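You operate a simulated robot arm through the tools that you are given. There is no shell and no other tool.

The job below is to be done with a simulated robot arm. You get a single attempt, and the scene is never put back.

JOB
Put things in order on the top of the small packs bench. At the end: the silver mill screen from the top of the small packs bench stands where the clear measuring cylinder stood; the clear measuring cylinder from the top of the small packs bench stands where the white ball stood; the white ball is in the green tub; the blue ladle stands where the silver mill screen stood; whatever was shut is shut again. Leave all else as you found it, and nothing knocked over.

It is judged by the outcome, as a careful person would: the job done as asked, and still so three seconds after it is handed in. It fails if anything else is knocked over, pushed out of place, dropped, spilled or broken.

ROBOT AND FRAMES
A 5-joint arm with a two-finger parallel gripper, fixed in place. Base frame: the origin is at the foot of the arm, x ahead of it, y to its left, z up; the work surface is at about z = 0. Lengths are in mm, angles in rad, forces in N, time in s.
With the tool pointing down near the work surface it reaches from about 260 to 680 mm from the base axis. Its first joint turns from -1.152 to 1.152 rad. The tool tilts only in the upright plane through the base axis and itself; it spins freely about its own axis. Payload 2.9 kg.
The TCP is the grasp point between the finger pads, 30 mm short of the fingertips. In the tool frame z runs along the fingers and y along their closing line. The gripper opens to 110 mm. The fingers are 20 mm wide and 10 mm thick; the gripper's body (48 by 112 mm) begins 55 mm behind the TCP.
Orientation is that of the tool frame in the base frame, as [roll, pitch, yaw] about the fixed x, y, z axes, in that order (R = Rz(yaw) Ry(pitch) Rx(roll)). With the fingers straight down and closing along the base's y, the tool's x points along the base's -x, its y along +y and its z along -z.

CONTROLS
- The arm moves only by the tool arm_command. Its argument "series" is one flat list of numbers, 7 for each row, row after row: the shift along the tool's x, y, z in units of 20 mm (1.0 is 20 mm), then the turn, a rotation vector about the tool's x, y, z in units of 5 degrees (1.0 is 5 degrees), then the opening, from 0 (shut) to 1 (fully open). In form: [dx, dy, dz, rx, ry, rz, claw, dx, dy, dz, rx, ry, rz, claw, ...]. A call has 1 to 20 rows; each row shifts and turns the commanded pose from where the row before left it, along the tool's axes as they then stand. A call with a number of a shift or a turn outside -1 to 1 is refused whole. Rows are played at 5 a second. More than 50 mm and 0.15 rad between two rows, or a gripper value outside its range, and nothing of the call is played. A pose out of reach is approached as far as the arm can. The call stops where the force on the tool passes 40 N (or 10 N more than at its start, if that is more) or the arm is blocked; 0.2 s more then pass. The fingers move at their own pace (about 108 mm/s each) and stop on an object; they squeeze with about 24 N. The grip force told is the motor's: it shows also when the fingers shut on nothing. Time passes only in rows, and 0.2 s behind the last, so rows that do not move let the fingers close. It gives the time, the measured TCP pose, the force on the tool (base axes), the opening and the grip force at its end, in the units of the frame above (readings bear some noise), with the torque about the TCP (base axes, N m) and any sound that the robot's microphone picked up, and new pictures: "pictures" is both (left out), scene, wrist or none.
- Cameras (640 x 400 px; columns grow to the right, rows downward): "scene" is fixed at [45.9, -466.6, 591.8]; the picture's right is [0.65, -0.76, 0.00], its down [-0.50, -0.43, -0.75] and it looks along [0.57, 0.49, -0.66] (base axes); focal length 336 px, centre (320, 200). "wrist" rides on the gripper at [72, 17, -103] in the tool frame; the picture's right is [-0.23, 0.97, 0.00], its down [-0.76, -0.18, -0.62] and it looks along [-0.61, -0.14, 0.78] (tool axes); focal length 222 px, centre (320, 200). There is no depth. A picture from a camera that has moved, and an enlarged one, comes with that camera's place and axes in the base frame and with its lens.
- enlarge(camera, box): a new picture of the part [left, top, right, bottom] of that camera's present view, enlarged. The clock stands still meanwhile.
- finish_job(): hands the job in; it is judged then, once.

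Places have to be worked out from the pictures, the camera data and where the tool is seen. Open the gripper and draw the arm clear of the work before you hand the job in, unless the task says otherwise.

The tools are called after "Request:" by a JSON object that holds its "op" and its "data". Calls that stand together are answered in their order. arm_command: Moves the arm, as the interface text tells. Its arguments: {"type":"object","properties":{"series":{"type":"array","items":{"type":"number"}},"pictures":{"type":"string","enum":["both","scene","wrist","none"]}},"required":["series"]} The other tools are called the same way: enlarge (camera, box) takes an enlarged picture of a part of a camera's view; finish_job () hands the job in.

At the start:

```text
t: 0.0
ee_pos: [392.9, -71.2, 224.2]
tcp_rot: [3.141, 0.001, 3.14]
ft_force: [-0.4, -1.2, -0.1]
wrist_torque: [0.02, -0.02, -0.02]
width: 110.0
grip_force: 0.1
```

scene: 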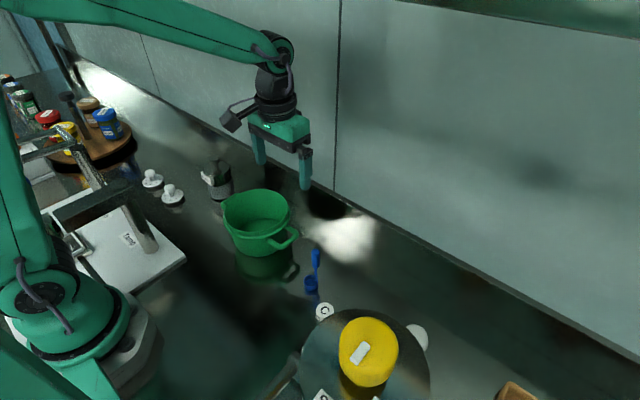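
wrist: 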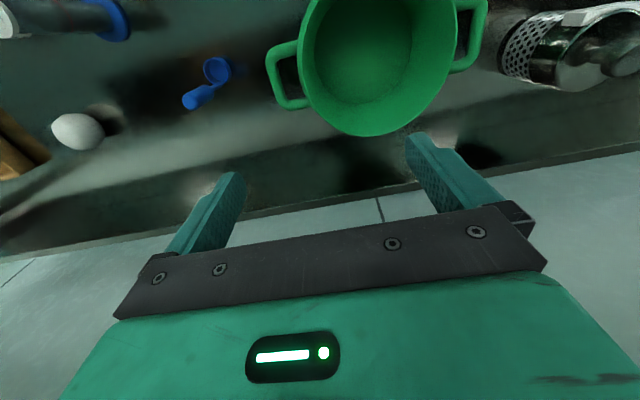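

The pictures show a green tub, a blue ladle, a white ball, a yellow-capped thing on a round dark thing, and other items. I'll enlarge parts of both views to identify everything before moving.

Request:
{"op": "enlarge", "data": {"camera": "scene", "box": [200, 240, 520, 400]}}

Request:
{"op": "enlarge", "data": {"camera": "scene", "box": [120, 130, 320, 290]}}

Request:
{"op": "enlarge", "data": {"camera": "scene", "box": [0, 60, 200, 300]}}

Request:
{"op": "enlarge", "data": {"camera": "wrist", "box": [0, 0, 320, 200]}}

Request:
{"op": "enlarge", "data": {"camera": "wrist", "box": [320, 0, 640, 200]}}

```text
2.00 times, centred on (360, 320) of scene
camera zoom: at [45.9, -466.6, 591.8], right [0.65, -0.76, 0.0], down [-0.5, -0.43, -0.75], along [0.57, 0.49, -0.66], focal length 672 px, centre (240, -40)
```

zoom: 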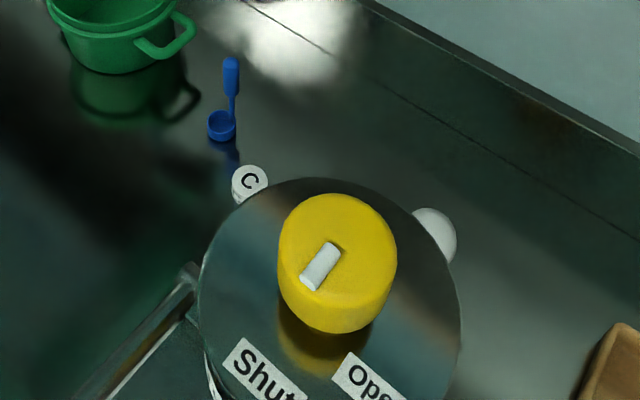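

```text
2.50 times, centred on (220, 210) of scene
camera zoom: at [45.9, -466.6, 591.8], right [0.65, -0.76, 0.0], down [-0.5, -0.43, -0.75], along [0.57, 0.49, -0.66], focal length 840 px, centre (570, 175)
```

zoom: 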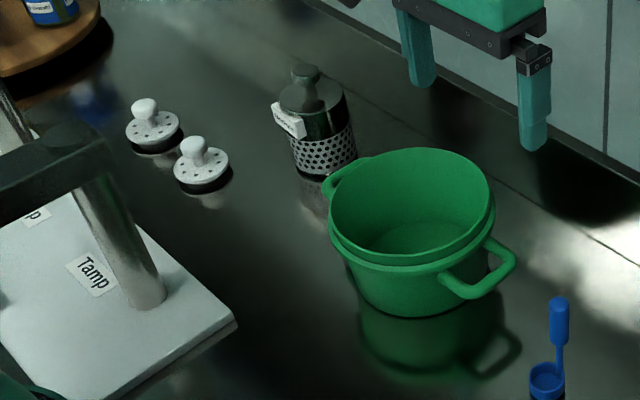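

```text
1.67 times, centred on (100, 180) of scene
camera zoom: at [45.9, -466.6, 591.8], right [0.65, -0.76, 0.0], down [-0.5, -0.43, -0.75], along [0.57, 0.49, -0.66], focal length 560 px, centre (687, 233)
```

zoom: 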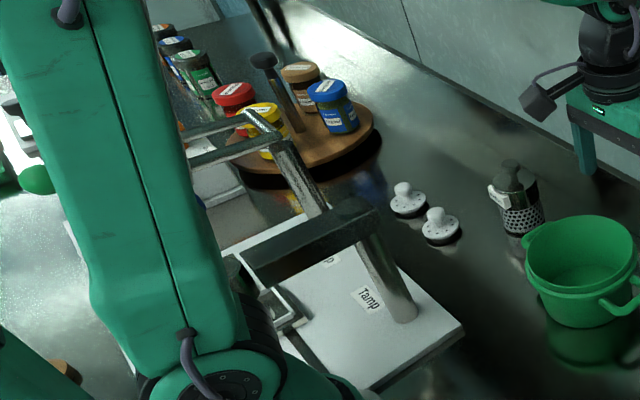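

```text
2.00 times, centred on (160, 100) of wrist
camera zoom: at [319.9, -53.7, 327.7], right [0.23, 0.97, 0.0], down [0.76, -0.18, 0.62], along [0.61, -0.14, -0.78], focal length 444 px, centre (640, 400)
```

zoom: 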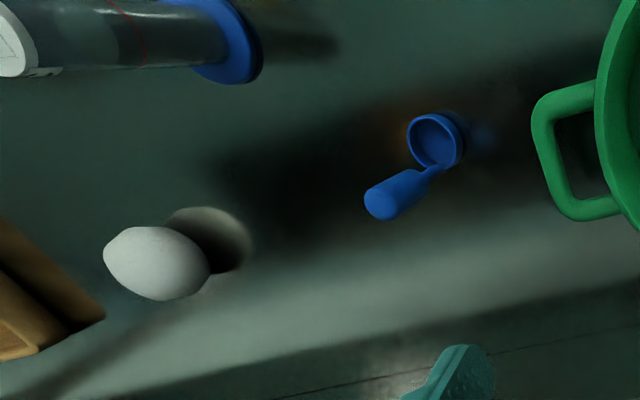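

```text
2.00 times, centred on (480, 100) of wrist
camera zoom: at [319.9, -53.7, 327.7], right [0.23, 0.97, 0.0], down [0.76, -0.18, 0.62], along [0.61, -0.14, -0.78], focal length 444 px, centre (0, 400)
```

zoom: 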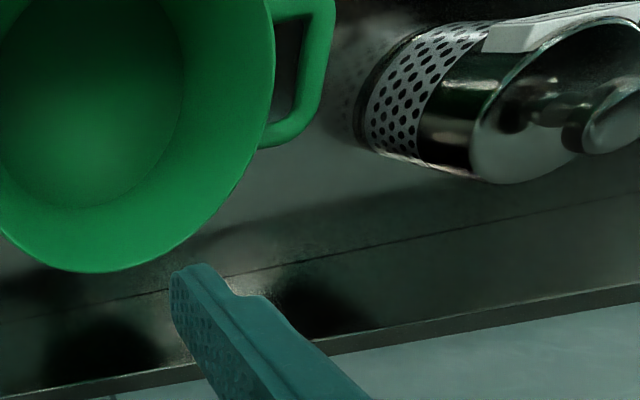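

The cylinder stands at roughly (264,-284), the ball at (368,-413) and the ladle at (342,-188). I'll zoom closer on the label details, the screen and the dial in the foreground before moving.

Request:
{"op": "enlarge", "data": {"camera": "scene", "box": [190, 140, 270, 210]}}

Request:
{"op": "enlarge", "data": {"camera": "scene", "box": [260, 290, 440, 400]}}

Request:
{"op": "enlarge", "data": {"camera": "wrist", "box": [0, 0, 160, 100]}}

Request:
{"op": "enlarge", "data": {"camera": "wrist", "box": [480, 0, 640, 100]}}

Request:
{"op": "enlarge", "data": {"camera": "scene", "box": [440, 330, 640, 400]}}

Request:
{"op": "enlarge", "data": {"camera": "scene", "box": [30, 150, 200, 300]}}

```text
5.71 times, centred on (230, 175) of scene
camera zoom: at [45.9, -466.6, 591.8], right [0.65, -0.76, 0.0], down [-0.5, -0.43, -0.75], along [0.57, 0.49, -0.66], focal length 1919 px, centre (834, 343)
```

zoom: 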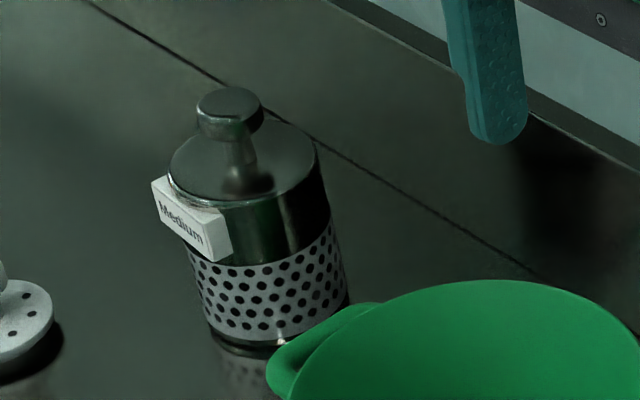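

```text
3.56 times, centred on (350, 345) of scene
camera zoom: at [45.9, -466.6, 591.8], right [0.65, -0.76, 0.0], down [-0.5, -0.43, -0.75], along [0.57, 0.49, -0.66], focal length 1194 px, centre (213, -316)
```

zoom: 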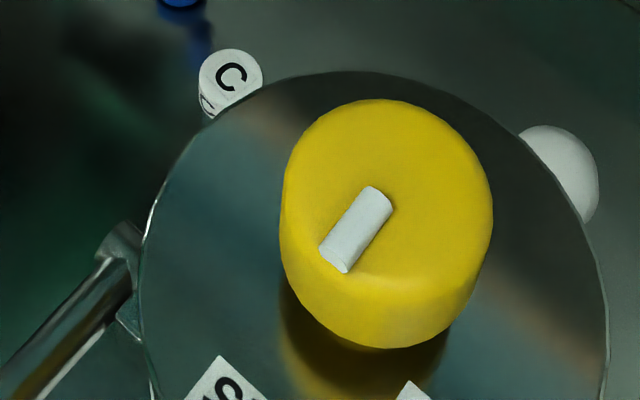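

```text
4.00 times, centred on (80, 50) of wrist
camera zoom: at [319.9, -53.7, 327.7], right [0.23, 0.97, 0.0], down [0.76, -0.18, 0.62], along [0.61, -0.14, -0.78], focal length 888 px, centre (1280, 800)
```

zoom: 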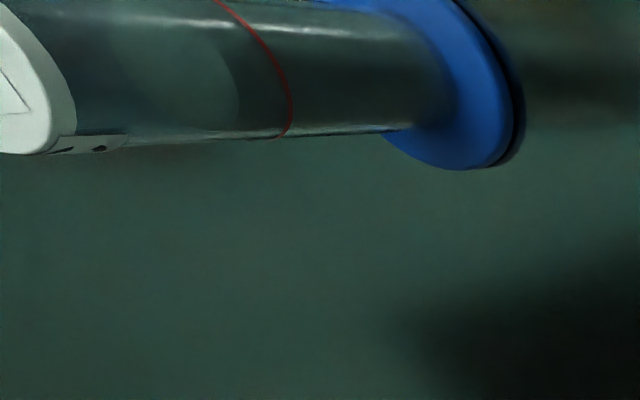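

```text
4.00 times, centred on (560, 50) of wrist
camera zoom: at [319.9, -53.7, 327.7], right [0.23, 0.97, 0.0], down [0.76, -0.18, 0.62], along [0.61, -0.14, -0.78], focal length 888 px, centre (-640, 800)
```

zoom: 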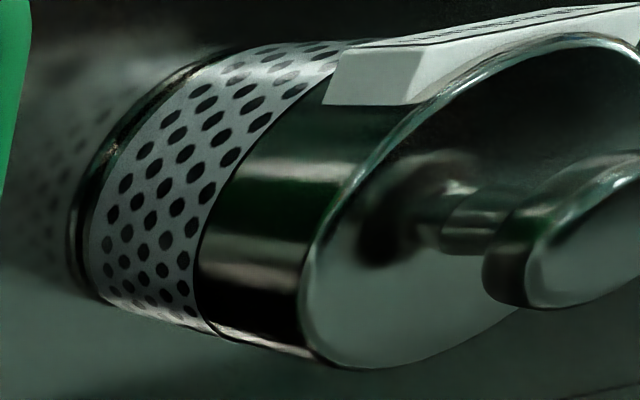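

```text
3.20 times, centred on (540, 365) of scene
camera zoom: at [45.9, -466.6, 591.8], right [0.65, -0.76, 0.0], down [-0.5, -0.43, -0.75], along [0.57, 0.49, -0.66], focal length 1074 px, centre (-384, -328)
```

zoom: 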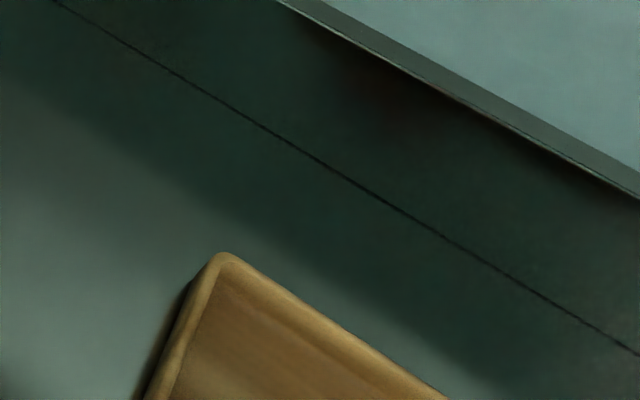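

```text
2.67 times, centred on (115, 225) of scene
camera zoom: at [45.9, -466.6, 591.8], right [0.65, -0.76, 0.0], down [-0.5, -0.43, -0.75], along [0.57, 0.49, -0.66], focal length 895 px, centre (867, 133)
```

zoom: 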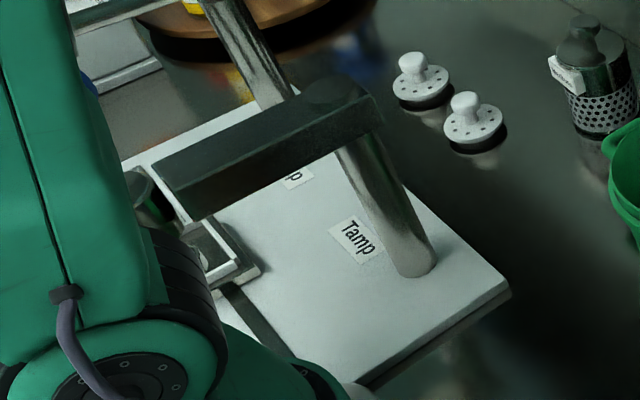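

The mill screen ("Medium") stands near (396,177). I still don't know how far away the dialled disc is. I'll raise the arm straight up and pan a little to the right, at height, to see that area.

Request:
{"op": "arm_command", "data": {"series": [0, 0, -1, 0, 0, 0, 1, 0, 0, -1, 0, 0, 0, 1, 0, 0, -1, 0, 0, 0, 1, 0, 0, -1, 0, 0, 0, 1, 0, 0, -1, 0, 0, 0, 1, 0, -1, 0, 0, 0, 1, 1, 0, -1, 0, 0, 0, 1, 1], "pictures": "both"}}

```text
t: 1.8
ee_pos: [364.3, -97.5, 283.3]
tcp_rot: [3.129, -0.125, 2.981]
ft_force: [0.2, 0.7, -0.1]
wrist_torque: [-0.01, 0.0, 0.02]
width: 109.9
grip_force: 0.1
stopped in row 7: the arm was blocked; the commanded pose is now the measured one
camera wrist: at [307.5, -73.4, 395.6], right [0.38, 0.93, -0.02], down [0.79, -0.32, 0.52], along [0.48, -0.21, -0.85], focal length 222 px, centre (320, 200)
```

scene: 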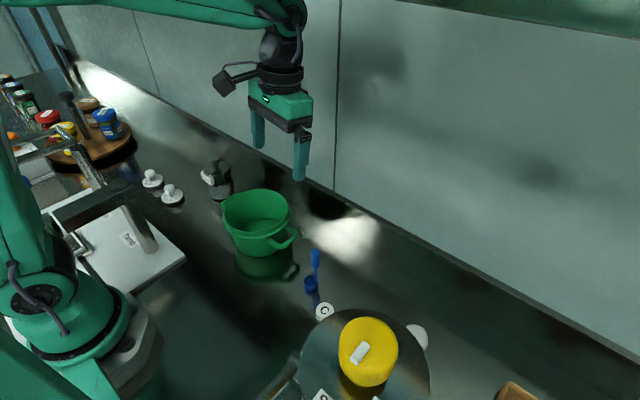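
wrist: 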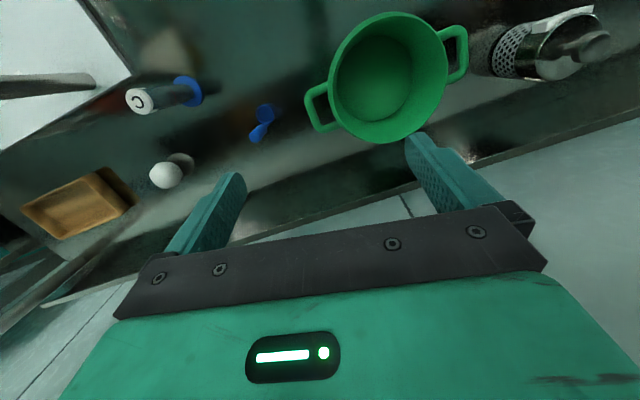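

The arm couldn't hold tool-down at that height, so it tilted and stopped at z≈283. I'll enlarge this new wrist view, which now shows the tray, ball, cylinder and something grey at the left.

Request:
{"op": "enlarge", "data": {"camera": "wrist", "box": [0, 0, 240, 150]}}

Request:
{"op": "enlarge", "data": {"camera": "wrist", "box": [0, 120, 240, 300]}}

Request:
{"op": "enlarge", "data": {"camera": "scene", "box": [200, 0, 360, 190]}}

```text
2.67 times, centred on (120, 75) of wrist
camera zoom: at [307.5, -73.4, 395.6], right [0.38, 0.93, -0.02], down [0.79, -0.32, 0.52], along [0.48, -0.21, -0.85], focal length 592 px, centre (853, 533)
```

zoom: 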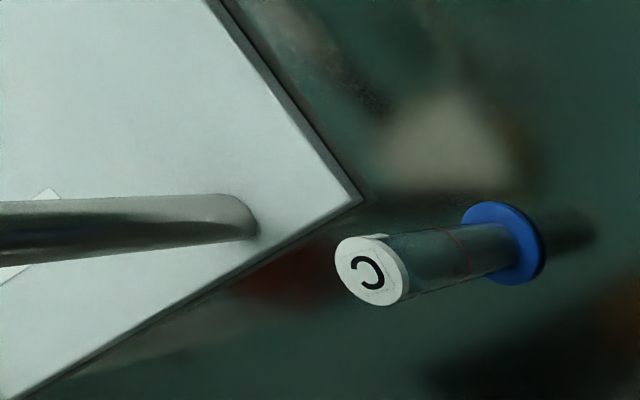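

```text
2.22 times, centred on (120, 210) of wrist
camera zoom: at [307.5, -73.4, 395.6], right [0.38, 0.93, -0.02], down [0.79, -0.32, 0.52], along [0.48, -0.21, -0.85], focal length 494 px, centre (764, 178)
```

zoom: 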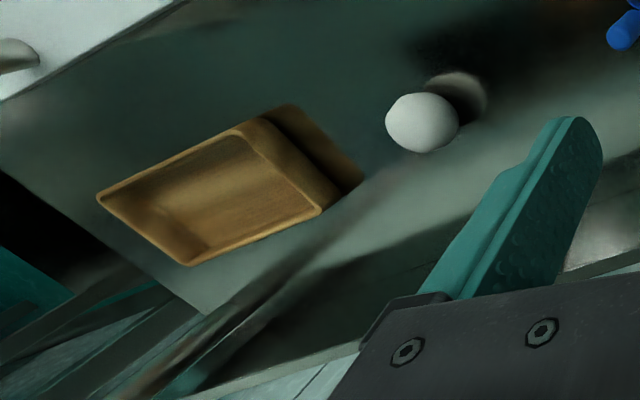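

```text
2.11 times, centred on (280, 95) of scene
camera zoom: at [45.9, -466.7, 591.8], right [0.65, -0.76, 0.0], down [-0.5, -0.43, -0.75], along [0.57, 0.49, -0.66], focal length 707 px, centre (404, 421)
```

zoom: 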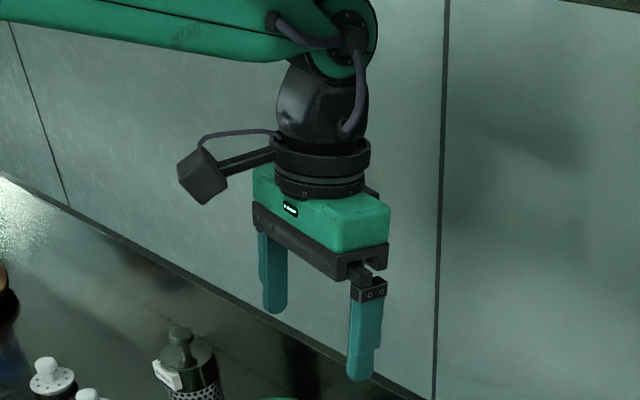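

The second machine has a white base plate, with its nearest corner near (213,-340). Its pillar is near (197,-430) and it carries the dialled disc. I'll lower to a workable height, straighten the tool and spin it so the wrist camera looks toward that machine.

Request:
{"op": "arm_command", "data": {"series": [0, 0, 1, 0, 0, 0, 1, 0, 0, 1, 0, 0, 0, 1, 0, 0, 1, 0, 0, 0, 1, 0, 0, 0, 0, -0.718, 0, 1, 0, 0, 0, 0, -0.718, 0, 1, 0, 0, 0, 0, 0, 1, 1, 0, 0, 0, 0, 0, 1, 1, 0, 0, 0, 0, 0, 1, 1, 0, 0, 0, 0, 0, 1, 1, 0, 0, 0, 0, 0, 1, 1, 0, 0, 0, 0, 0, 1, 1, 0, 0, 0, 0, 0, 1, 1, 0, 0, 0, 0, 0, 1, 1, 0, 0, 0, 0, 0, 1, 1, 0, 0, 0, 0, 0, 1, 1, 0, 0, 0, 0, 0, 1, 1, 0, 0, 0, 0, 0, 1, 1, 0, 0, 0, 0, 0, 1, 1], "pictures": "both"}}

```text
t: 5.6
ee_pos: [356.3, -96.2, 225.2]
tcp_rot: [3.141, 0.003, 1.844]
ft_force: [0.3, -0.3, -0.2]
wrist_torque: [0.03, 0.01, 0.04]
width: 109.9
grip_force: 0.0
camera wrist: at [353.2, -21.9, 328.3], right [1.0, 0.04, 0.0], down [0.03, -0.78, 0.62], along [0.03, -0.62, -0.78], focal length 222 px, centre (320, 200)
```

scene: 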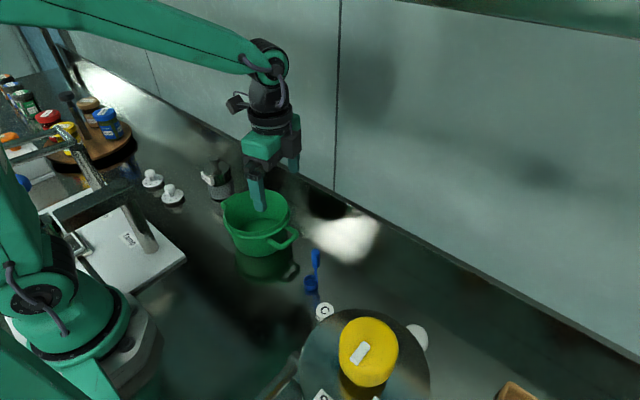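
wrist: 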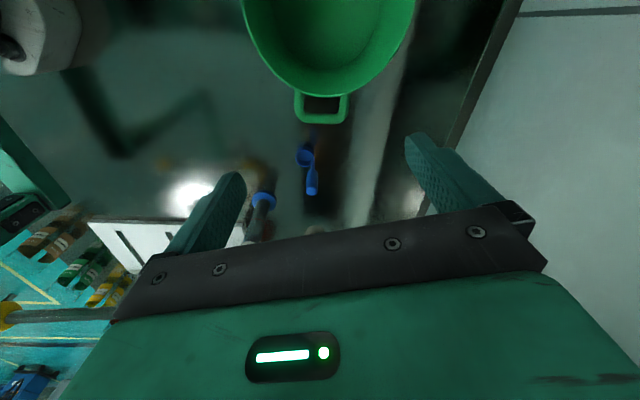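

The wrist view is upside-down (image-down is farther away), and the gripper hides the far part. I'll enlarge the left side, where a yellow knob and plate show.

Request:
{"op": "enlarge", "data": {"camera": "wrist", "box": [0, 150, 330, 400]}}

Request:
{"op": "enlarge", "data": {"camera": "wrist", "box": [0, 0, 160, 120]}}

Request:
{"op": "enlarge", "data": {"camera": "wrist", "box": [220, 0, 440, 140]}}

```text
1.60 times, centred on (165, 275) of wrist
camera zoom: at [353.2, -21.9, 328.3], right [1.0, 0.04, 0.0], down [0.03, -0.78, 0.62], along [0.03, -0.62, -0.78], focal length 355 px, centre (568, 80)
```

zoom: 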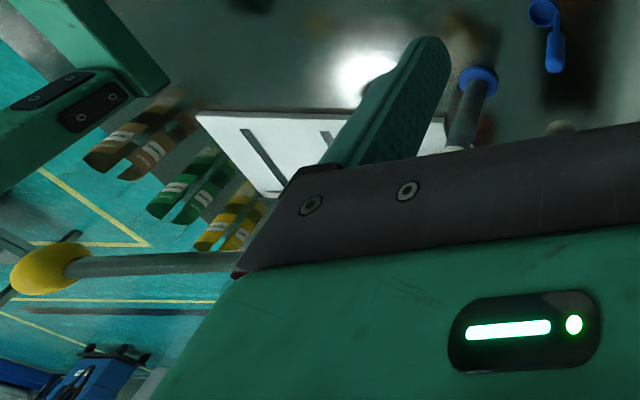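

```text
3.33 times, centred on (80, 60) of wrist
camera zoom: at [353.2, -21.9, 328.3], right [1.0, 0.04, 0.0], down [0.03, -0.78, 0.62], along [0.03, -0.62, -0.78], focal length 740 px, centre (1120, 667)
```

zoom: 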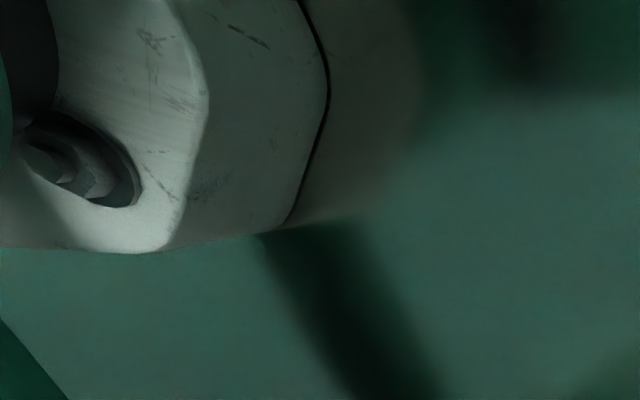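

```text
2.86 times, centred on (330, 70) of wrist
camera zoom: at [353.2, -21.9, 328.3], right [1.0, 0.04, 0.0], down [0.03, -0.78, 0.62], along [0.03, -0.62, -0.78], focal length 635 px, centre (291, 571)
```

zoom: 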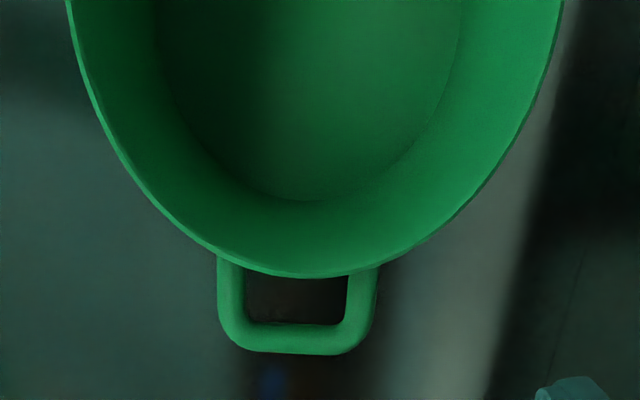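

A lever with a yellow ball end sticks out toward -x from the machine, at about y≈-332 and z≈200. I'll shift the tool about 185 mm toward -y at this safe height so the disc and head come into the left of the wrist view.

Request:
{"op": "arm_command", "data": {"series": [-0.934, 0, 0, 0, 0, 0, 1, -0.934, 0, 0, 0, 0, 0, 1, -0.934, 0, 0, 0, 0, 0, 1, -0.934, 0, 0, 0, 0, 0, 1, -0.934, 0, 0, 0, 0, 0, 1, -0.934, 0, 0, 0, 0, 0, 1, -0.934, 0, 0, 0, 0, 0, 1, -0.934, 0, 0, 0, 0, 0, 1, -0.934, 0, 0, 0, 0, 0, 1, -0.934, 0, 0, 0, 0, 0, 1], "pictures": "both"}}

```text
t: 7.8
ee_pos: [406.6, -276.7, 222.7]
tcp_rot: [-3.141, -0.002, 1.844]
ft_force: [-0.6, -0.4, -0.8]
wrist_torque: [-0.01, 0.0, 0.0]
width: 109.9
grip_force: 0.0
camera wrist: at [404.1, -202.0, 326.3], right [1.0, 0.04, 0.0], down [0.04, -0.78, 0.62], along [0.03, -0.62, -0.78], focal length 222 px, centre (320, 200)
```

scene: 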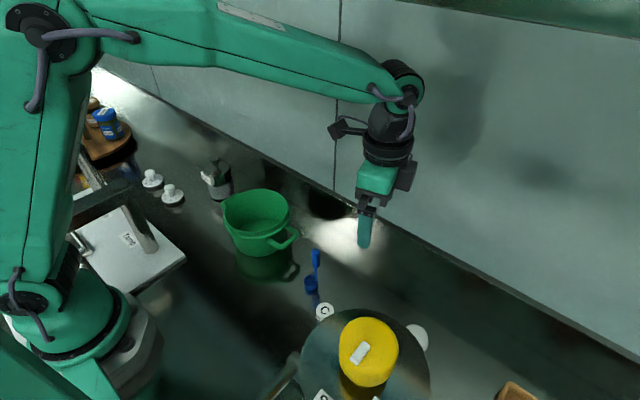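
wrist: 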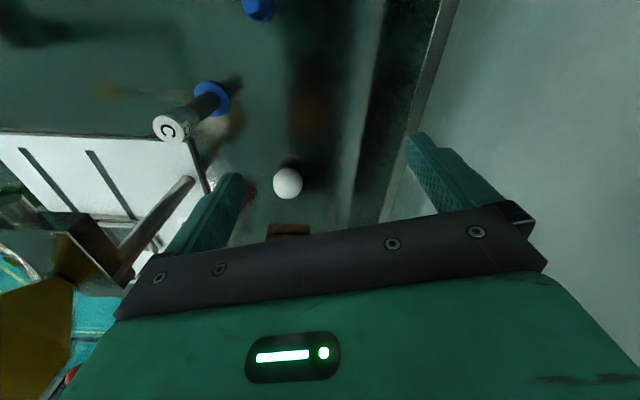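

Request:
{"op": "enlarge", "data": {"camera": "wrist", "box": [0, 50, 240, 220]}}

Request:
{"op": "enlarge", "data": {"camera": "wrist", "box": [0, 180, 240, 400]}}

Request:
{"op": "enlarge", "data": {"camera": "wrist", "box": [200, 120, 400, 250]}}

```text
2.35 times, centred on (120, 135) of wrist
camera zoom: at [404.1, -202.0, 326.3], right [1.0, 0.04, 0.0], down [0.04, -0.78, 0.62], along [0.03, -0.62, -0.78], focal length 523 px, centre (791, 353)
```

zoom: 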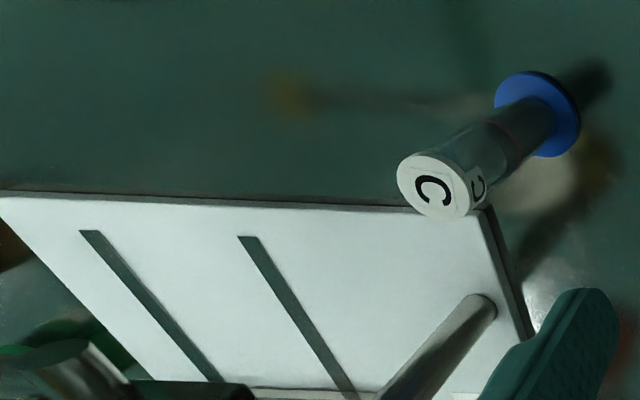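

```text
1.82 times, centred on (120, 290) of wrist
camera zoom: at [404.1, -202.0, 326.3], right [1.0, 0.04, 0.0], down [0.04, -0.78, 0.62], along [0.03, -0.62, -0.78], focal length 404 px, centre (684, 36)
```

zoom: 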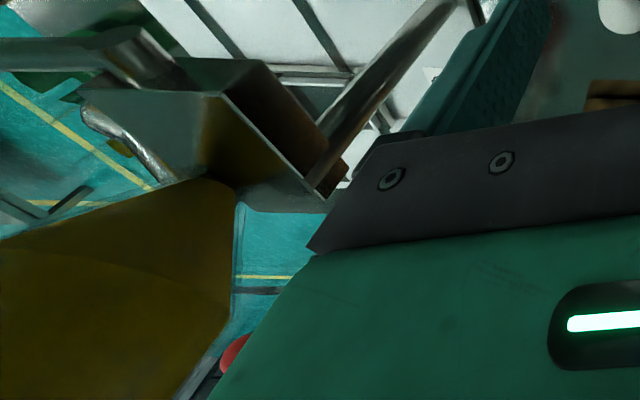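

```text
3.08 times, centred on (300, 185) of wrist
camera zoom: at [404.1, -202.0, 326.3], right [1.0, 0.04, 0.0], down [0.04, -0.78, 0.62], along [0.03, -0.62, -0.78], focal length 684 px, centre (382, 246)
```

zoom: 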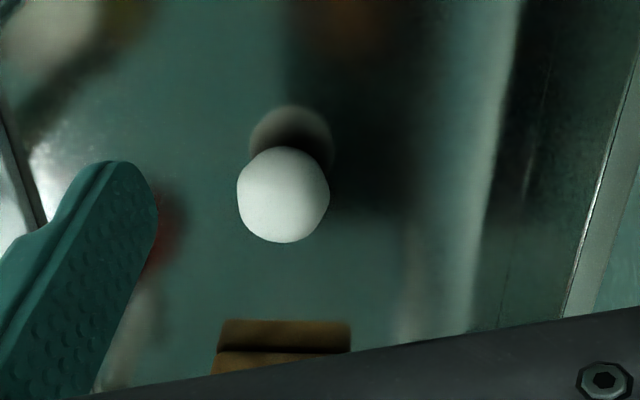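

The machine's hopper and disc are well to the -x side, clear of my working line. Now I estimate the ball at (360,-411) with radius about 24, the cylinder at (262,-287) about 118 tall, and the tub centre at (360,-11). I'll move above the ball and descend partway to check alignment.

Request:
{"op": "arm_command", "data": {"series": [-0.834, -0.579, 0, 0, 0, 0, 1, -0.834, -0.579, 0, 0, 0, 0, 1, -0.834, -0.579, 0, 0, 0, 0, 1, -0.834, -0.579, 0, 0, 0, 0, 1, -0.834, -0.579, 0, 0, 0, 0, 1, -0.834, -0.579, 0, 0, 0, 0, 1, -0.834, -0.579, 0, 0, 0, 0, 1, 0, 0, 1, 0, 0, 0, 1, 0, 0, 1, 0, 0, 0, 1, 0, 0, 1, 0, 0, 0, 1, 0, 0, 1, 0, 0, 0, 1], "pictures": "both"}}

```text
t: 10.2
ee_pos: [361.8, -411.1, 140.3]
tcp_rot: [-3.14, -0.005, 1.845]
ft_force: [-0.4, 1.0, 0.5]
wrist_torque: [0.0, 0.0, 0.01]
width: 109.7
grip_force: 0.1
camera wrist: at [358.7, -336.4, 244.2], right [1.0, 0.04, 0.0], down [0.04, -0.78, 0.62], along [0.03, -0.62, -0.78], focal length 222 px, centre (320, 200)
```

scene: 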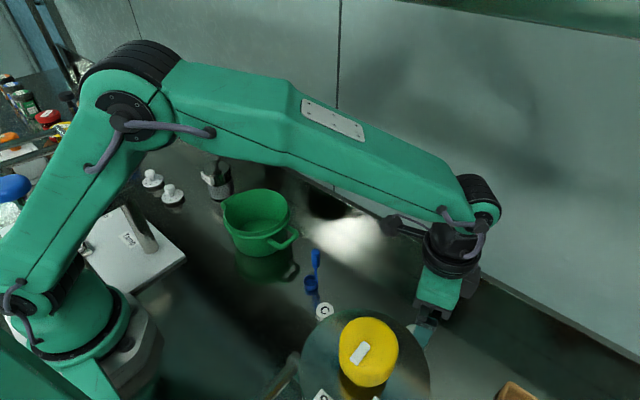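
wrist: 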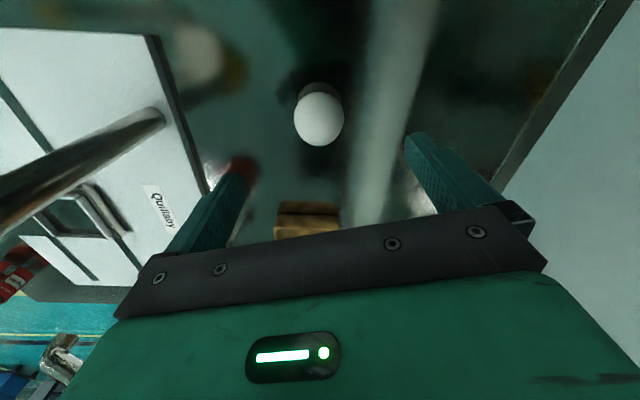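

Request:
{"op": "enlarge", "data": {"camera": "wrist", "box": [240, 50, 400, 150]}}

Request:
{"op": "enlarge", "data": {"camera": "wrist", "box": [0, 20, 240, 300]}}

```text
4.00 times, centred on (320, 100) of wrist
camera zoom: at [358.7, -336.4, 244.2], right [1.0, 0.04, 0.0], down [0.04, -0.78, 0.62], along [0.03, -0.62, -0.78], focal length 888 px, centre (320, 600)
```

zoom: 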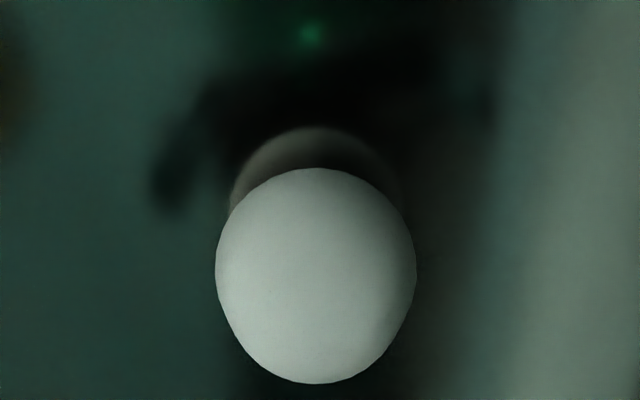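

```text
1.43 times, centred on (120, 160) of wrist
camera zoom: at [358.7, -336.4, 244.2], right [1.0, 0.04, 0.0], down [0.04, -0.78, 0.62], along [0.03, -0.62, -0.78], focal length 317 px, centre (606, 257)
```

zoom: 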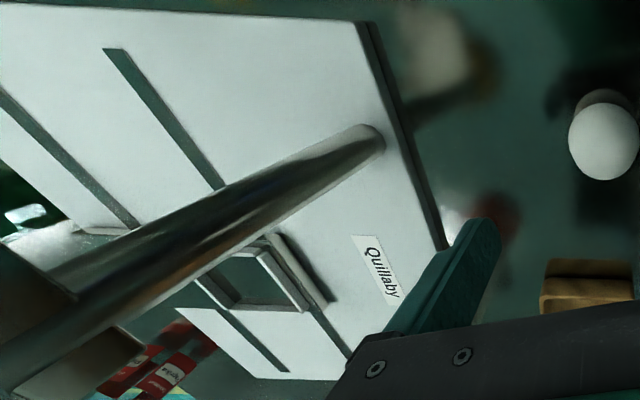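

The ball's centre works out to about (361,-410,25), within 1 mm of the tool axis. I'll descend to z≈37 and close gently on it.

Request:
{"op": "arm_command", "data": {"series": [0, 0, 1, 0, 0, 0, 1, 0, 0, 1, 0, 0, 0, 1, 0, 0, 1, 0, 0, 0, 0.8, 0, 0, 1, 0, 0, 0, 0.8, 0, 0, 0.8, 0, 0, 0, 0.7, 0, 0, 0.35, 0, 0, 0, 0.65], "pictures": "wrist"}}

```text
t: 11.6
ee_pos: [361.5, -409.0, 37.5]
tcp_rot: [-3.137, -0.005, 1.845]
ft_force: [-0.6, 0.8, 0.3]
wrist_torque: [0.0, 0.01, -0.03]
width: 71.7
grip_force: 0.1
camera wrist: at [358.6, -334.8, 141.3], right [1.0, 0.04, 0.0], down [0.04, -0.78, 0.62], along [0.03, -0.62, -0.78], focal length 222 px, centre (320, 200)
```

wrist: 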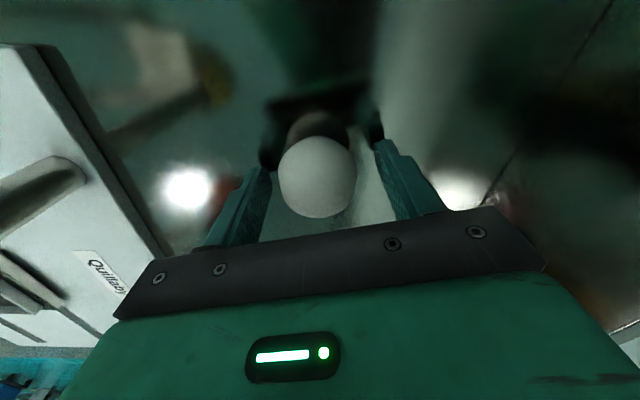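

The ball sits between the fingers, so I'll close on it and then lift a little to check the hold.

Request:
{"op": "arm_command", "data": {"series": [0, 0, 0, 0, 0, 0, 0.4, 0, 0, 0, 0, 0, 0, 0.3, 0, 0, 0, 0, 0, 0, 0.3, 0, 0, 0, 0, 0, 0, 0.3], "pictures": "wrist"}}

```text
t: 12.6
ee_pos: [360.8, -407.6, 37.5]
tcp_rot: [-3.138, -0.006, 1.845]
ft_force: [0.2, -0.1, -0.1]
wrist_torque: [0.0, -0.01, -0.01]
width: 48.1
grip_force: 23.9
camera wrist: at [358.6, -334.8, 141.5], right [1.0, 0.04, 0.0], down [0.04, -0.78, 0.62], along [0.03, -0.62, -0.78], focal length 222 px, centre (320, 200)
```

wrist: 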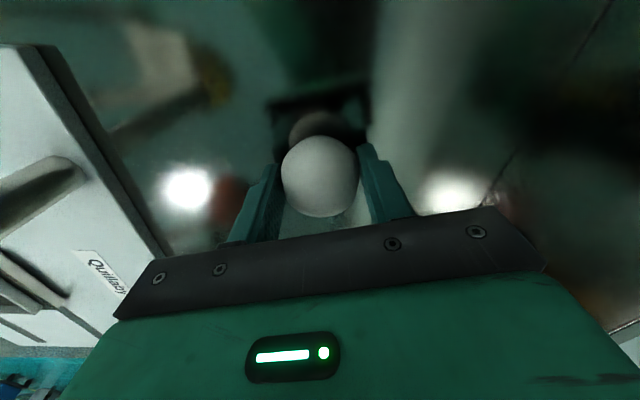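

The grip is firm at 48.1 mm and 23.9 N. I'll lift to z≈190 and check the ball comes along.

Request:
{"op": "arm_command", "data": {"series": [0, 0, -0.5, 0, 0, 0, 0.3, 0, 0, -1, 0, 0, 0, 0.3, 0, 0, -1, 0, 0, 0, 0.3, 0, 0, -1, 0, 0, 0, 0.3, 0, 0, -1, 0, 0, 0, 0.3, 0, 0, -1, 0, 0, 0, 0.3, 0, 0, -1, 0, 0, 0, 0.3, 0, 0, -1, 0, 0, 0, 0.3], "pictures": "both"}}

```text
t: 14.4
ee_pos: [360.2, -410.3, 188.2]
tcp_rot: [-3.14, -0.004, 1.845]
ft_force: [-0.9, -0.4, -1.0]
wrist_torque: [0.04, -0.01, 0.02]
width: 48.0
grip_force: 24.1
camera wrist: at [357.8, -336.4, 292.1], right [1.0, 0.04, 0.0], down [0.04, -0.78, 0.62], along [0.03, -0.62, -0.78], focal length 222 px, centre (320, 200)
```

scene: 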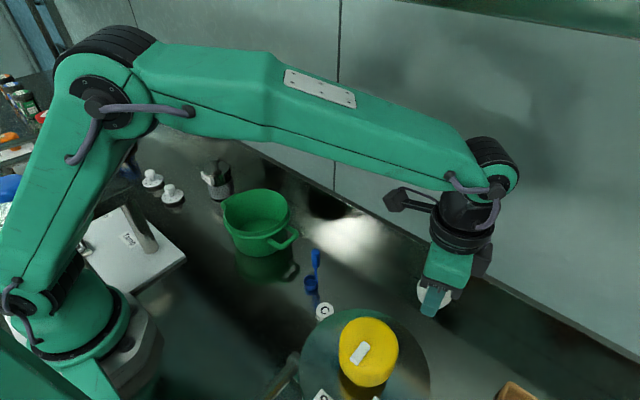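
wrist: 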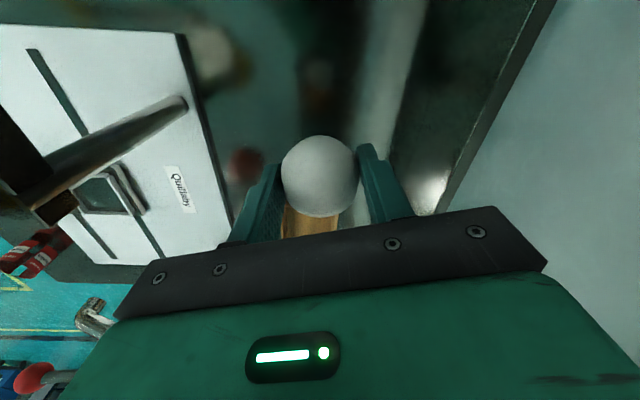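

The ball is held and lifted. Next I'll carry it at this height along y to above the tub, near (360,-11), passing well over the ladle.

Request:
{"op": "arm_command", "data": {"series": [0.9585, 0.267, 0, 0, 0, 0, 0.3, 0.9585, 0.267, 0, 0, 0, 0, 0.3, 0.9585, 0.267, 0, 0, 0, 0, 0.3, 0.9585, 0.267, 0, 0, 0, 0, 0.3, 0.9585, 0.267, 0, 0, 0, 0, 0.3, 0.9585, 0.267, 0, 0, 0, 0, 0.3, 0.9585, 0.267, 0, 0, 0, 0, 0.3, 0.9585, 0.267, 0, 0, 0, 0, 0.3, 0.9585, 0.267, 0, 0, 0, 0, 0.3, 0.9585, 0.267, 0, 0, 0, 0, 0.3, 0.9585, 0.267, 0, 0, 0, 0, 0.3, 0.9585, 0.267, 0, 0, 0, 0, 0.3, 0.9585, 0.267, 0, 0, 0, 0, 0.3, 0.9585, 0.267, 0, 0, 0, 0, 0.3, 0.9585, 0.267, 0, 0, 0, 0, 0.3, 0.9585, 0.267, 0, 0, 0, 0, 0.3, 0.9585, 0.267, 0, 0, 0, 0, 0.3, 0.9585, 0.267, 0, 0, 0, 0, 0.3, 0.9585, 0.267, 0, 0, 0, 0, 0.3, 0.9585, 0.267, 0, 0, 0, 0, 0.3], "pictures": "both"}}

```text
t: 18.6
ee_pos: [358.9, -11.6, 194.5]
tcp_rot: [3.139, 0.002, 1.843]
ft_force: [-1.4, -0.2, -0.7]
wrist_torque: [0.01, -0.03, 0.0]
width: 48.3
grip_force: 23.8
camera wrist: at [355.4, 62.4, 296.4], right [1.0, 0.04, 0.01], down [0.03, -0.78, 0.62], along [0.03, -0.62, -0.78], focal length 222 px, centre (320, 200)
```

scene: 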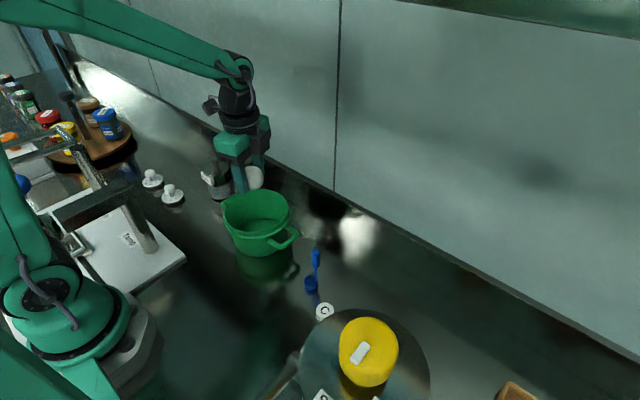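
wrist: 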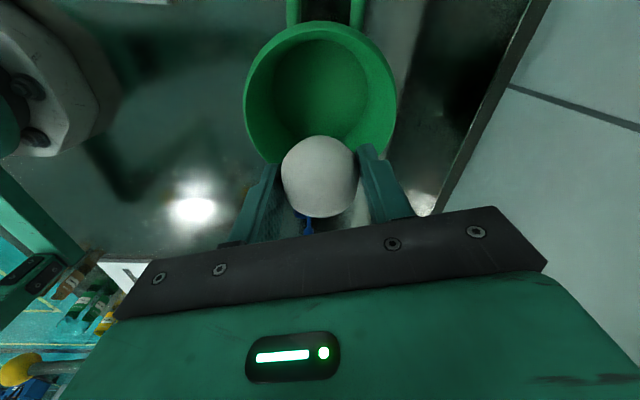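

I'm above the tub now. I'll enlarge the wrist view to check where the tub's centre and bottom lie before lowering the ball.

Request:
{"op": "enlarge", "data": {"camera": "wrist", "box": [220, 0, 420, 180]}}

Request:
{"op": "enlarge", "data": {"camera": "scene", "box": [190, 130, 330, 290]}}

```text
2.22 times, centred on (320, 90) of wrist
camera zoom: at [355.4, 62.4, 296.4], right [1.0, 0.04, 0.01], down [0.03, -0.78, 0.62], along [0.03, -0.62, -0.78], focal length 494 px, centre (320, 444)
```

zoom: 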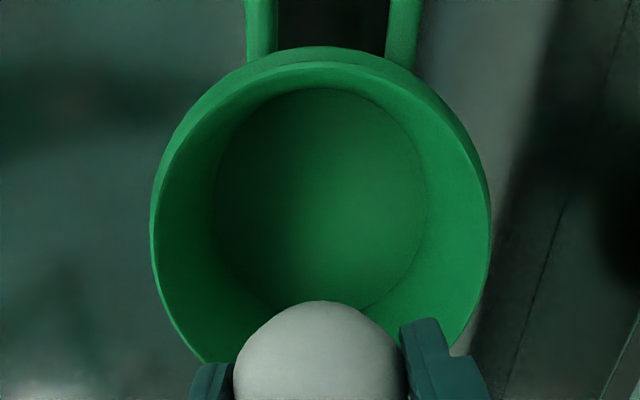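

```text
2.50 times, centred on (260, 210) of scene
camera zoom: at [45.9, -466.6, 591.8], right [0.65, -0.76, 0.0], down [-0.5, -0.43, -0.75], along [0.57, 0.49, -0.66], focal length 840 px, centre (470, 175)
```

zoom: 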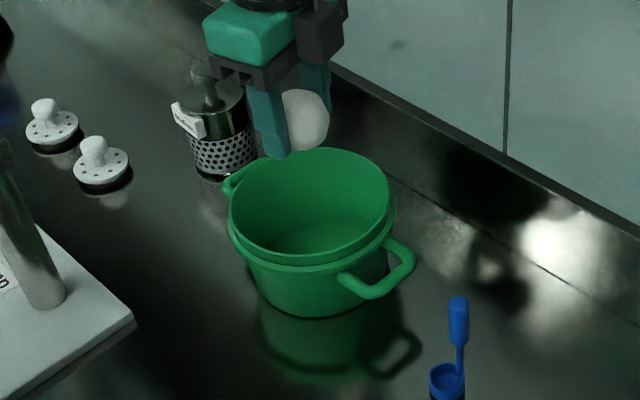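

The tub floor's centre computes to (358.7,-8.8) with an inner radius of about 56, which matches the tool position. I'll lower the ball into the tub to just above its floor.

Request:
{"op": "arm_command", "data": {"series": [0, 0, 1, 0, 0, 0, 0.3, 0, 0, 1, 0, 0, 0, 0.3, 0, 0, 1, 0, 0, 0, 0.3, 0, 0, 1, 0, 0, 0, 0.3, 0, 0, 1, 0, 0, 0, 0.3, 0, 0, 1, 0, 0, 0, 0.3, 0, 0, 0.6, 0, 0, 0, 0.3, 0, 0, 0.6, 0, 0, 0, 0.3], "pictures": "both"}}

```text
t: 20.4
ee_pos: [360.1, -11.1, 48.1]
tcp_rot: [3.136, 0.001, 1.847]
ft_force: [-0.4, 0.3, -0.5]
wrist_torque: [0.01, -0.01, 0.0]
width: 48.3
grip_force: 23.8
camera wrist: at [356.1, 64.0, 152.2], right [1.0, 0.04, 0.01], down [0.03, -0.78, 0.62], along [0.03, -0.62, -0.78], focal length 222 px, centre (320, 200)
```

scene: 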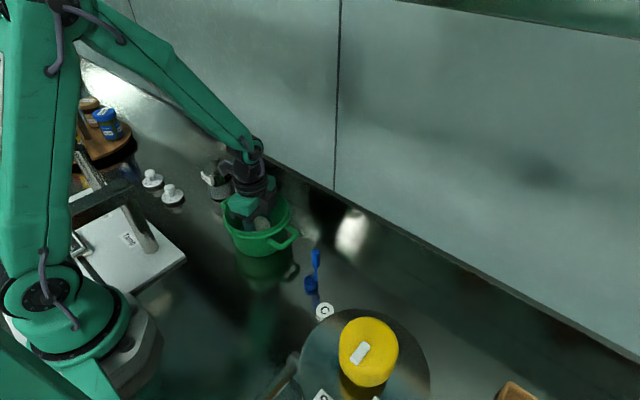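
wrist: 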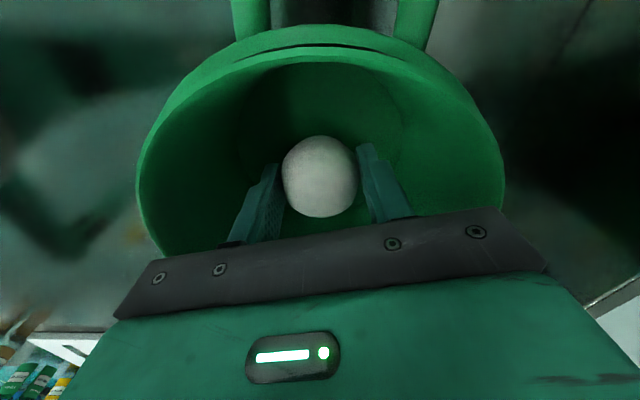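

There's no contact yet and the ball is only a few mm above the floor. I'll lower slightly more and open just enough to release.

Request:
{"op": "arm_command", "data": {"series": [0, 0, 0.15, 0, 0, 0, 0.3, 0, 0, 0, 0, 0, 0, 0.5, 0, 0, 0, 0, 0, 0, 0.58, 0, 0, 0, 0, 0, 0, 0.58, 0, 0, 0, 0, 0, 0, 0.58], "pictures": "both"}}

```text
t: 21.6
ee_pos: [359.9, -10.8, 46.3]
tcp_rot: [3.137, 0.002, 1.844]
ft_force: [-0.1, 0.2, 0.2]
wrist_torque: [0.01, -0.01, 0.02]
width: 63.8
grip_force: 0.1
camera wrist: at [356.1, 63.7, 149.5], right [1.0, 0.04, 0.01], down [0.03, -0.78, 0.62], along [0.03, -0.62, -0.78], focal length 222 px, centre (320, 200)
```

scene: 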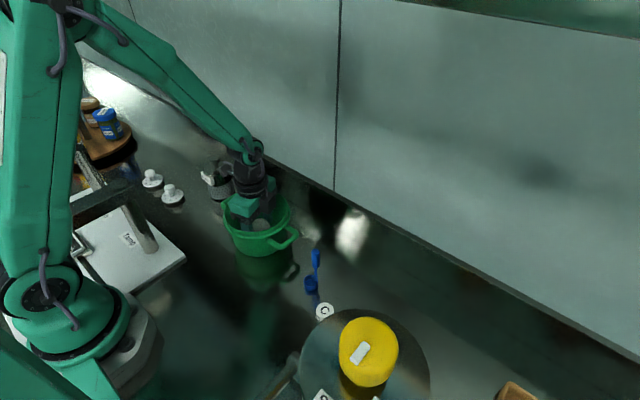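
wrist: 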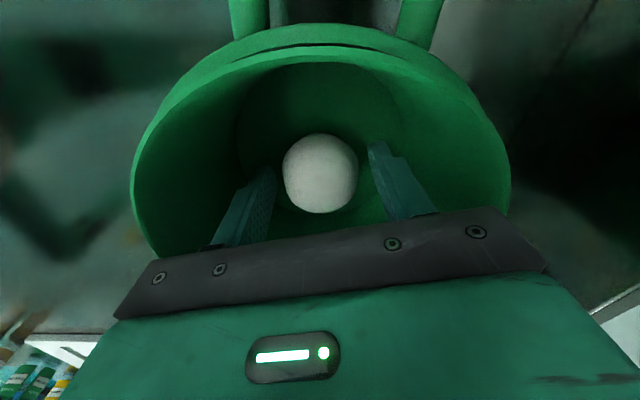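

The ball rests on the tub floor, free of the fingers. I'll withdraw straight up.

Request:
{"op": "arm_command", "data": {"series": [0, 0, -0.5, 0, 0, 0, 0.58, 0, 0, -1, 0, 0, 0, 0.58, 0, 0, -1, 0, 0, 0, 0.58, 0, 0, -1, 0, 0, 0, 0.58, 0, 0, -1, 0, 0, 0, 0.58, 0, 0, -1, 0, 0, 0, 0.58, 0, 0, -1, 0, 0, 0, 0.58, 0, 0, -1, 0, 0, 0, 0.58, 0, 0, -1, 0, 0, 0, 0.58], "pictures": "both"}}

```text
t: 23.6
ee_pos: [358.5, -13.1, 215.5]
tcp_rot: [3.136, 0.002, 1.844]
ft_force: [-0.6, 0.0, 0.3]
wrist_torque: [0.02, 0.03, 0.0]
width: 63.7
grip_force: 0.1
camera wrist: at [355.0, 61.3, 320.1], right [1.0, 0.04, 0.01], down [0.03, -0.78, 0.62], along [0.03, -0.62, -0.78], focal length 222 px, centre (320, 200)
```

scene: 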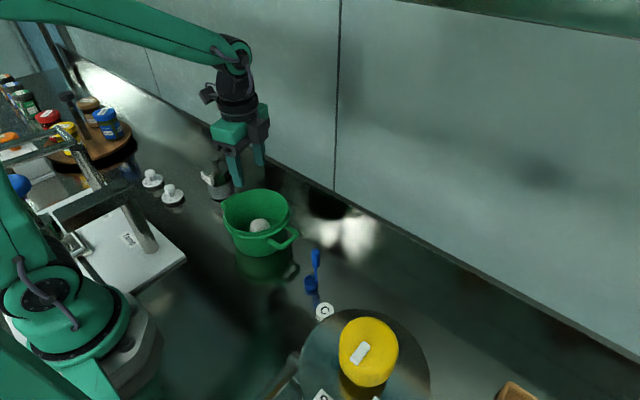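
wrist: 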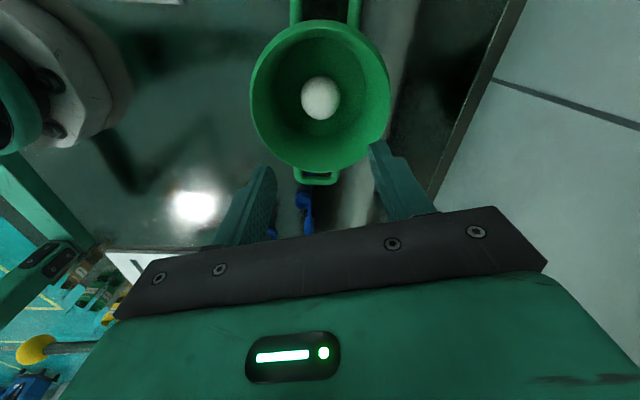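

The ball is in the tub. Next is the measuring cylinder: I'll move at z≈215 to above (262,-287) and begin spinning the gripper so it closes radially, away from the machine.

Request:
{"op": "arm_command", "data": {"series": [-0.849, -0.596, 0, 0, 0, 0, 0.58, -0.849, -0.596, 0, 0, 0, 0, 0.58, -0.849, -0.596, 0, 0, 0, 0, 0.58, -0.849, -0.596, 0, 0, 0, 0, 0.58, -0.849, -0.596, 0, 0, 0, 0, 0.58, -0.849, -0.596, 0, 0, 0, 0, 0.58, -0.849, -0.596, 0, 0, 0, 0, 0.58, -0.849, -0.596, 0, 0, 0, 0, 0.58, -0.849, -0.596, 0, 0, 0, 0, 0.58, -0.849, -0.596, 0, 0, 0, 0, 0.58, -0.849, -0.596, 0, 0, 0, 0, 0.58, 0, 0, 0, 0, 0, 1, 0.58, 0, 0, 0, 0, 0, 1, 0.58, 0, 0, 0, 0, 0, 1, 0.58, 0, 0, 0, 0, 0, 1, 0.58, 0, 0, 0, 0, 0, 1, 0.58, 0, 0, 0, 0, 0, 1, 0.58], "pictures": "both"}}

```text
t: 27.2
ee_pos: [283.5, -227.9, 213.1]
tcp_rot: [-3.14, -0.001, 1.32]
ft_force: [-0.2, 0.9, -0.2]
wrist_torque: [0.0, 0.01, -0.01]
width: 64.0
grip_force: 0.0
camera wrist: at [317.8, -162.0, 316.4], right [0.89, -0.46, 0.0], down [-0.36, -0.69, 0.62], along [-0.29, -0.55, -0.78], focal length 222 px, centre (320, 200)
```

scene: 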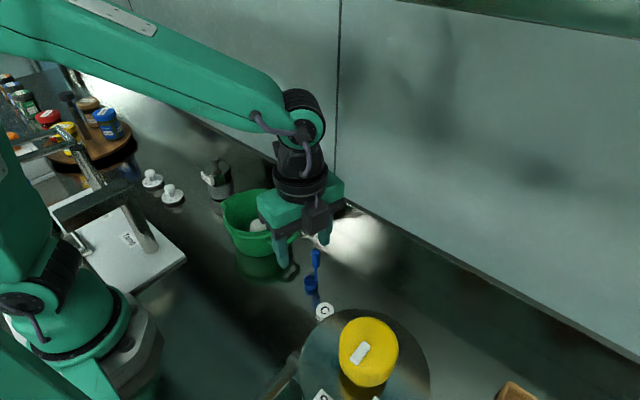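
wrist: 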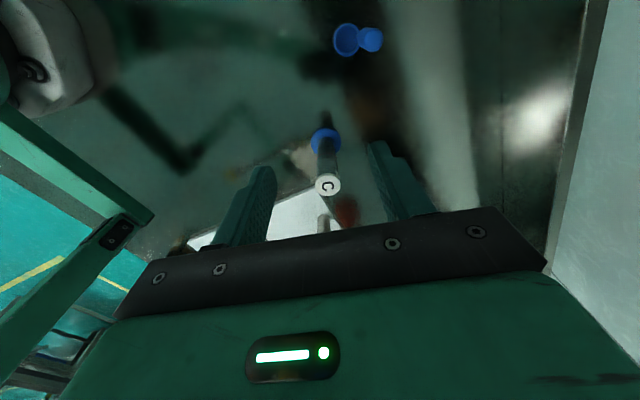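

The cylinder cap re-computes to about (260.5,-288), consistent with before. I'll finish the spin to yaw≈0.74 and then move directly above it, still at z≈213.

Request:
{"op": "arm_command", "data": {"series": [0, 0, 0, 0, 0, 0.95, 0.58, 0, 0, 0, 0, 0, 0.95, 0.58, 0, 0, 0, 0, 0, 0.95, 0.58, 0, 0, 0, 0, 0, 0.95, 0.58, 0, 0, 0, 0, 0, 0.95, 0.58, 0, 0, 0, 0, 0, 0.95, 0.58, 0, 0, 0, 0, 0, 0.95, 0.58, -0.94, 0.487, 0, 0, 0, 0, 0.58, -0.94, 0.487, 0, 0, 0, 0, 0.58, -0.94, 0.487, 0, 0, 0, 0, 0.58, 0, 0, 0, 0, 0, 0, 0.58], "pictures": "both"}}

```text
t: 29.6
ee_pos: [261.5, -287.6, 213.4]
tcp_rot: [-3.137, -0.002, 0.742]
ft_force: [0.7, 0.1, -1.0]
wrist_torque: [0.04, -0.02, -0.01]
width: 63.6
grip_force: 0.1
camera wrist: at [326.7, -252.3, 315.7], right [0.49, -0.87, 0.0], down [-0.68, -0.39, 0.62], along [-0.55, -0.3, -0.78], focal length 222 px, centre (320, 200)
```

scene: 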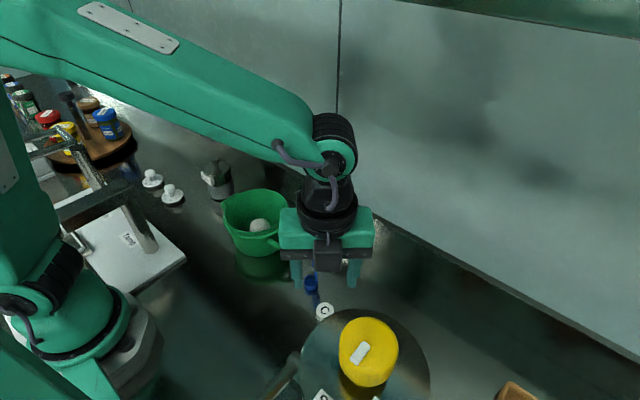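
wrist: 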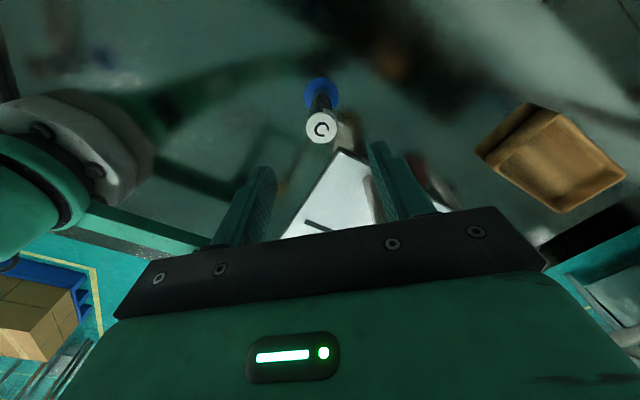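

I'm nominally right above the cylinder. I'll enlarge to check the centring of its cap and foot between the fingers.

Request:
{"op": "enlarge", "data": {"camera": "wrist", "box": [260, 60, 380, 160]}}

```text
4.00 times, centred on (320, 110) of wrist
camera zoom: at [326.7, -252.3, 315.7], right [0.49, -0.87, 0.0], down [-0.68, -0.39, 0.62], along [-0.55, -0.3, -0.78], focal length 888 px, centre (320, 560)
```

zoom: 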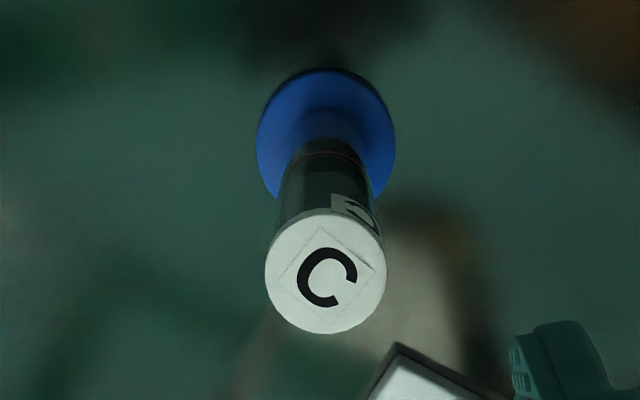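

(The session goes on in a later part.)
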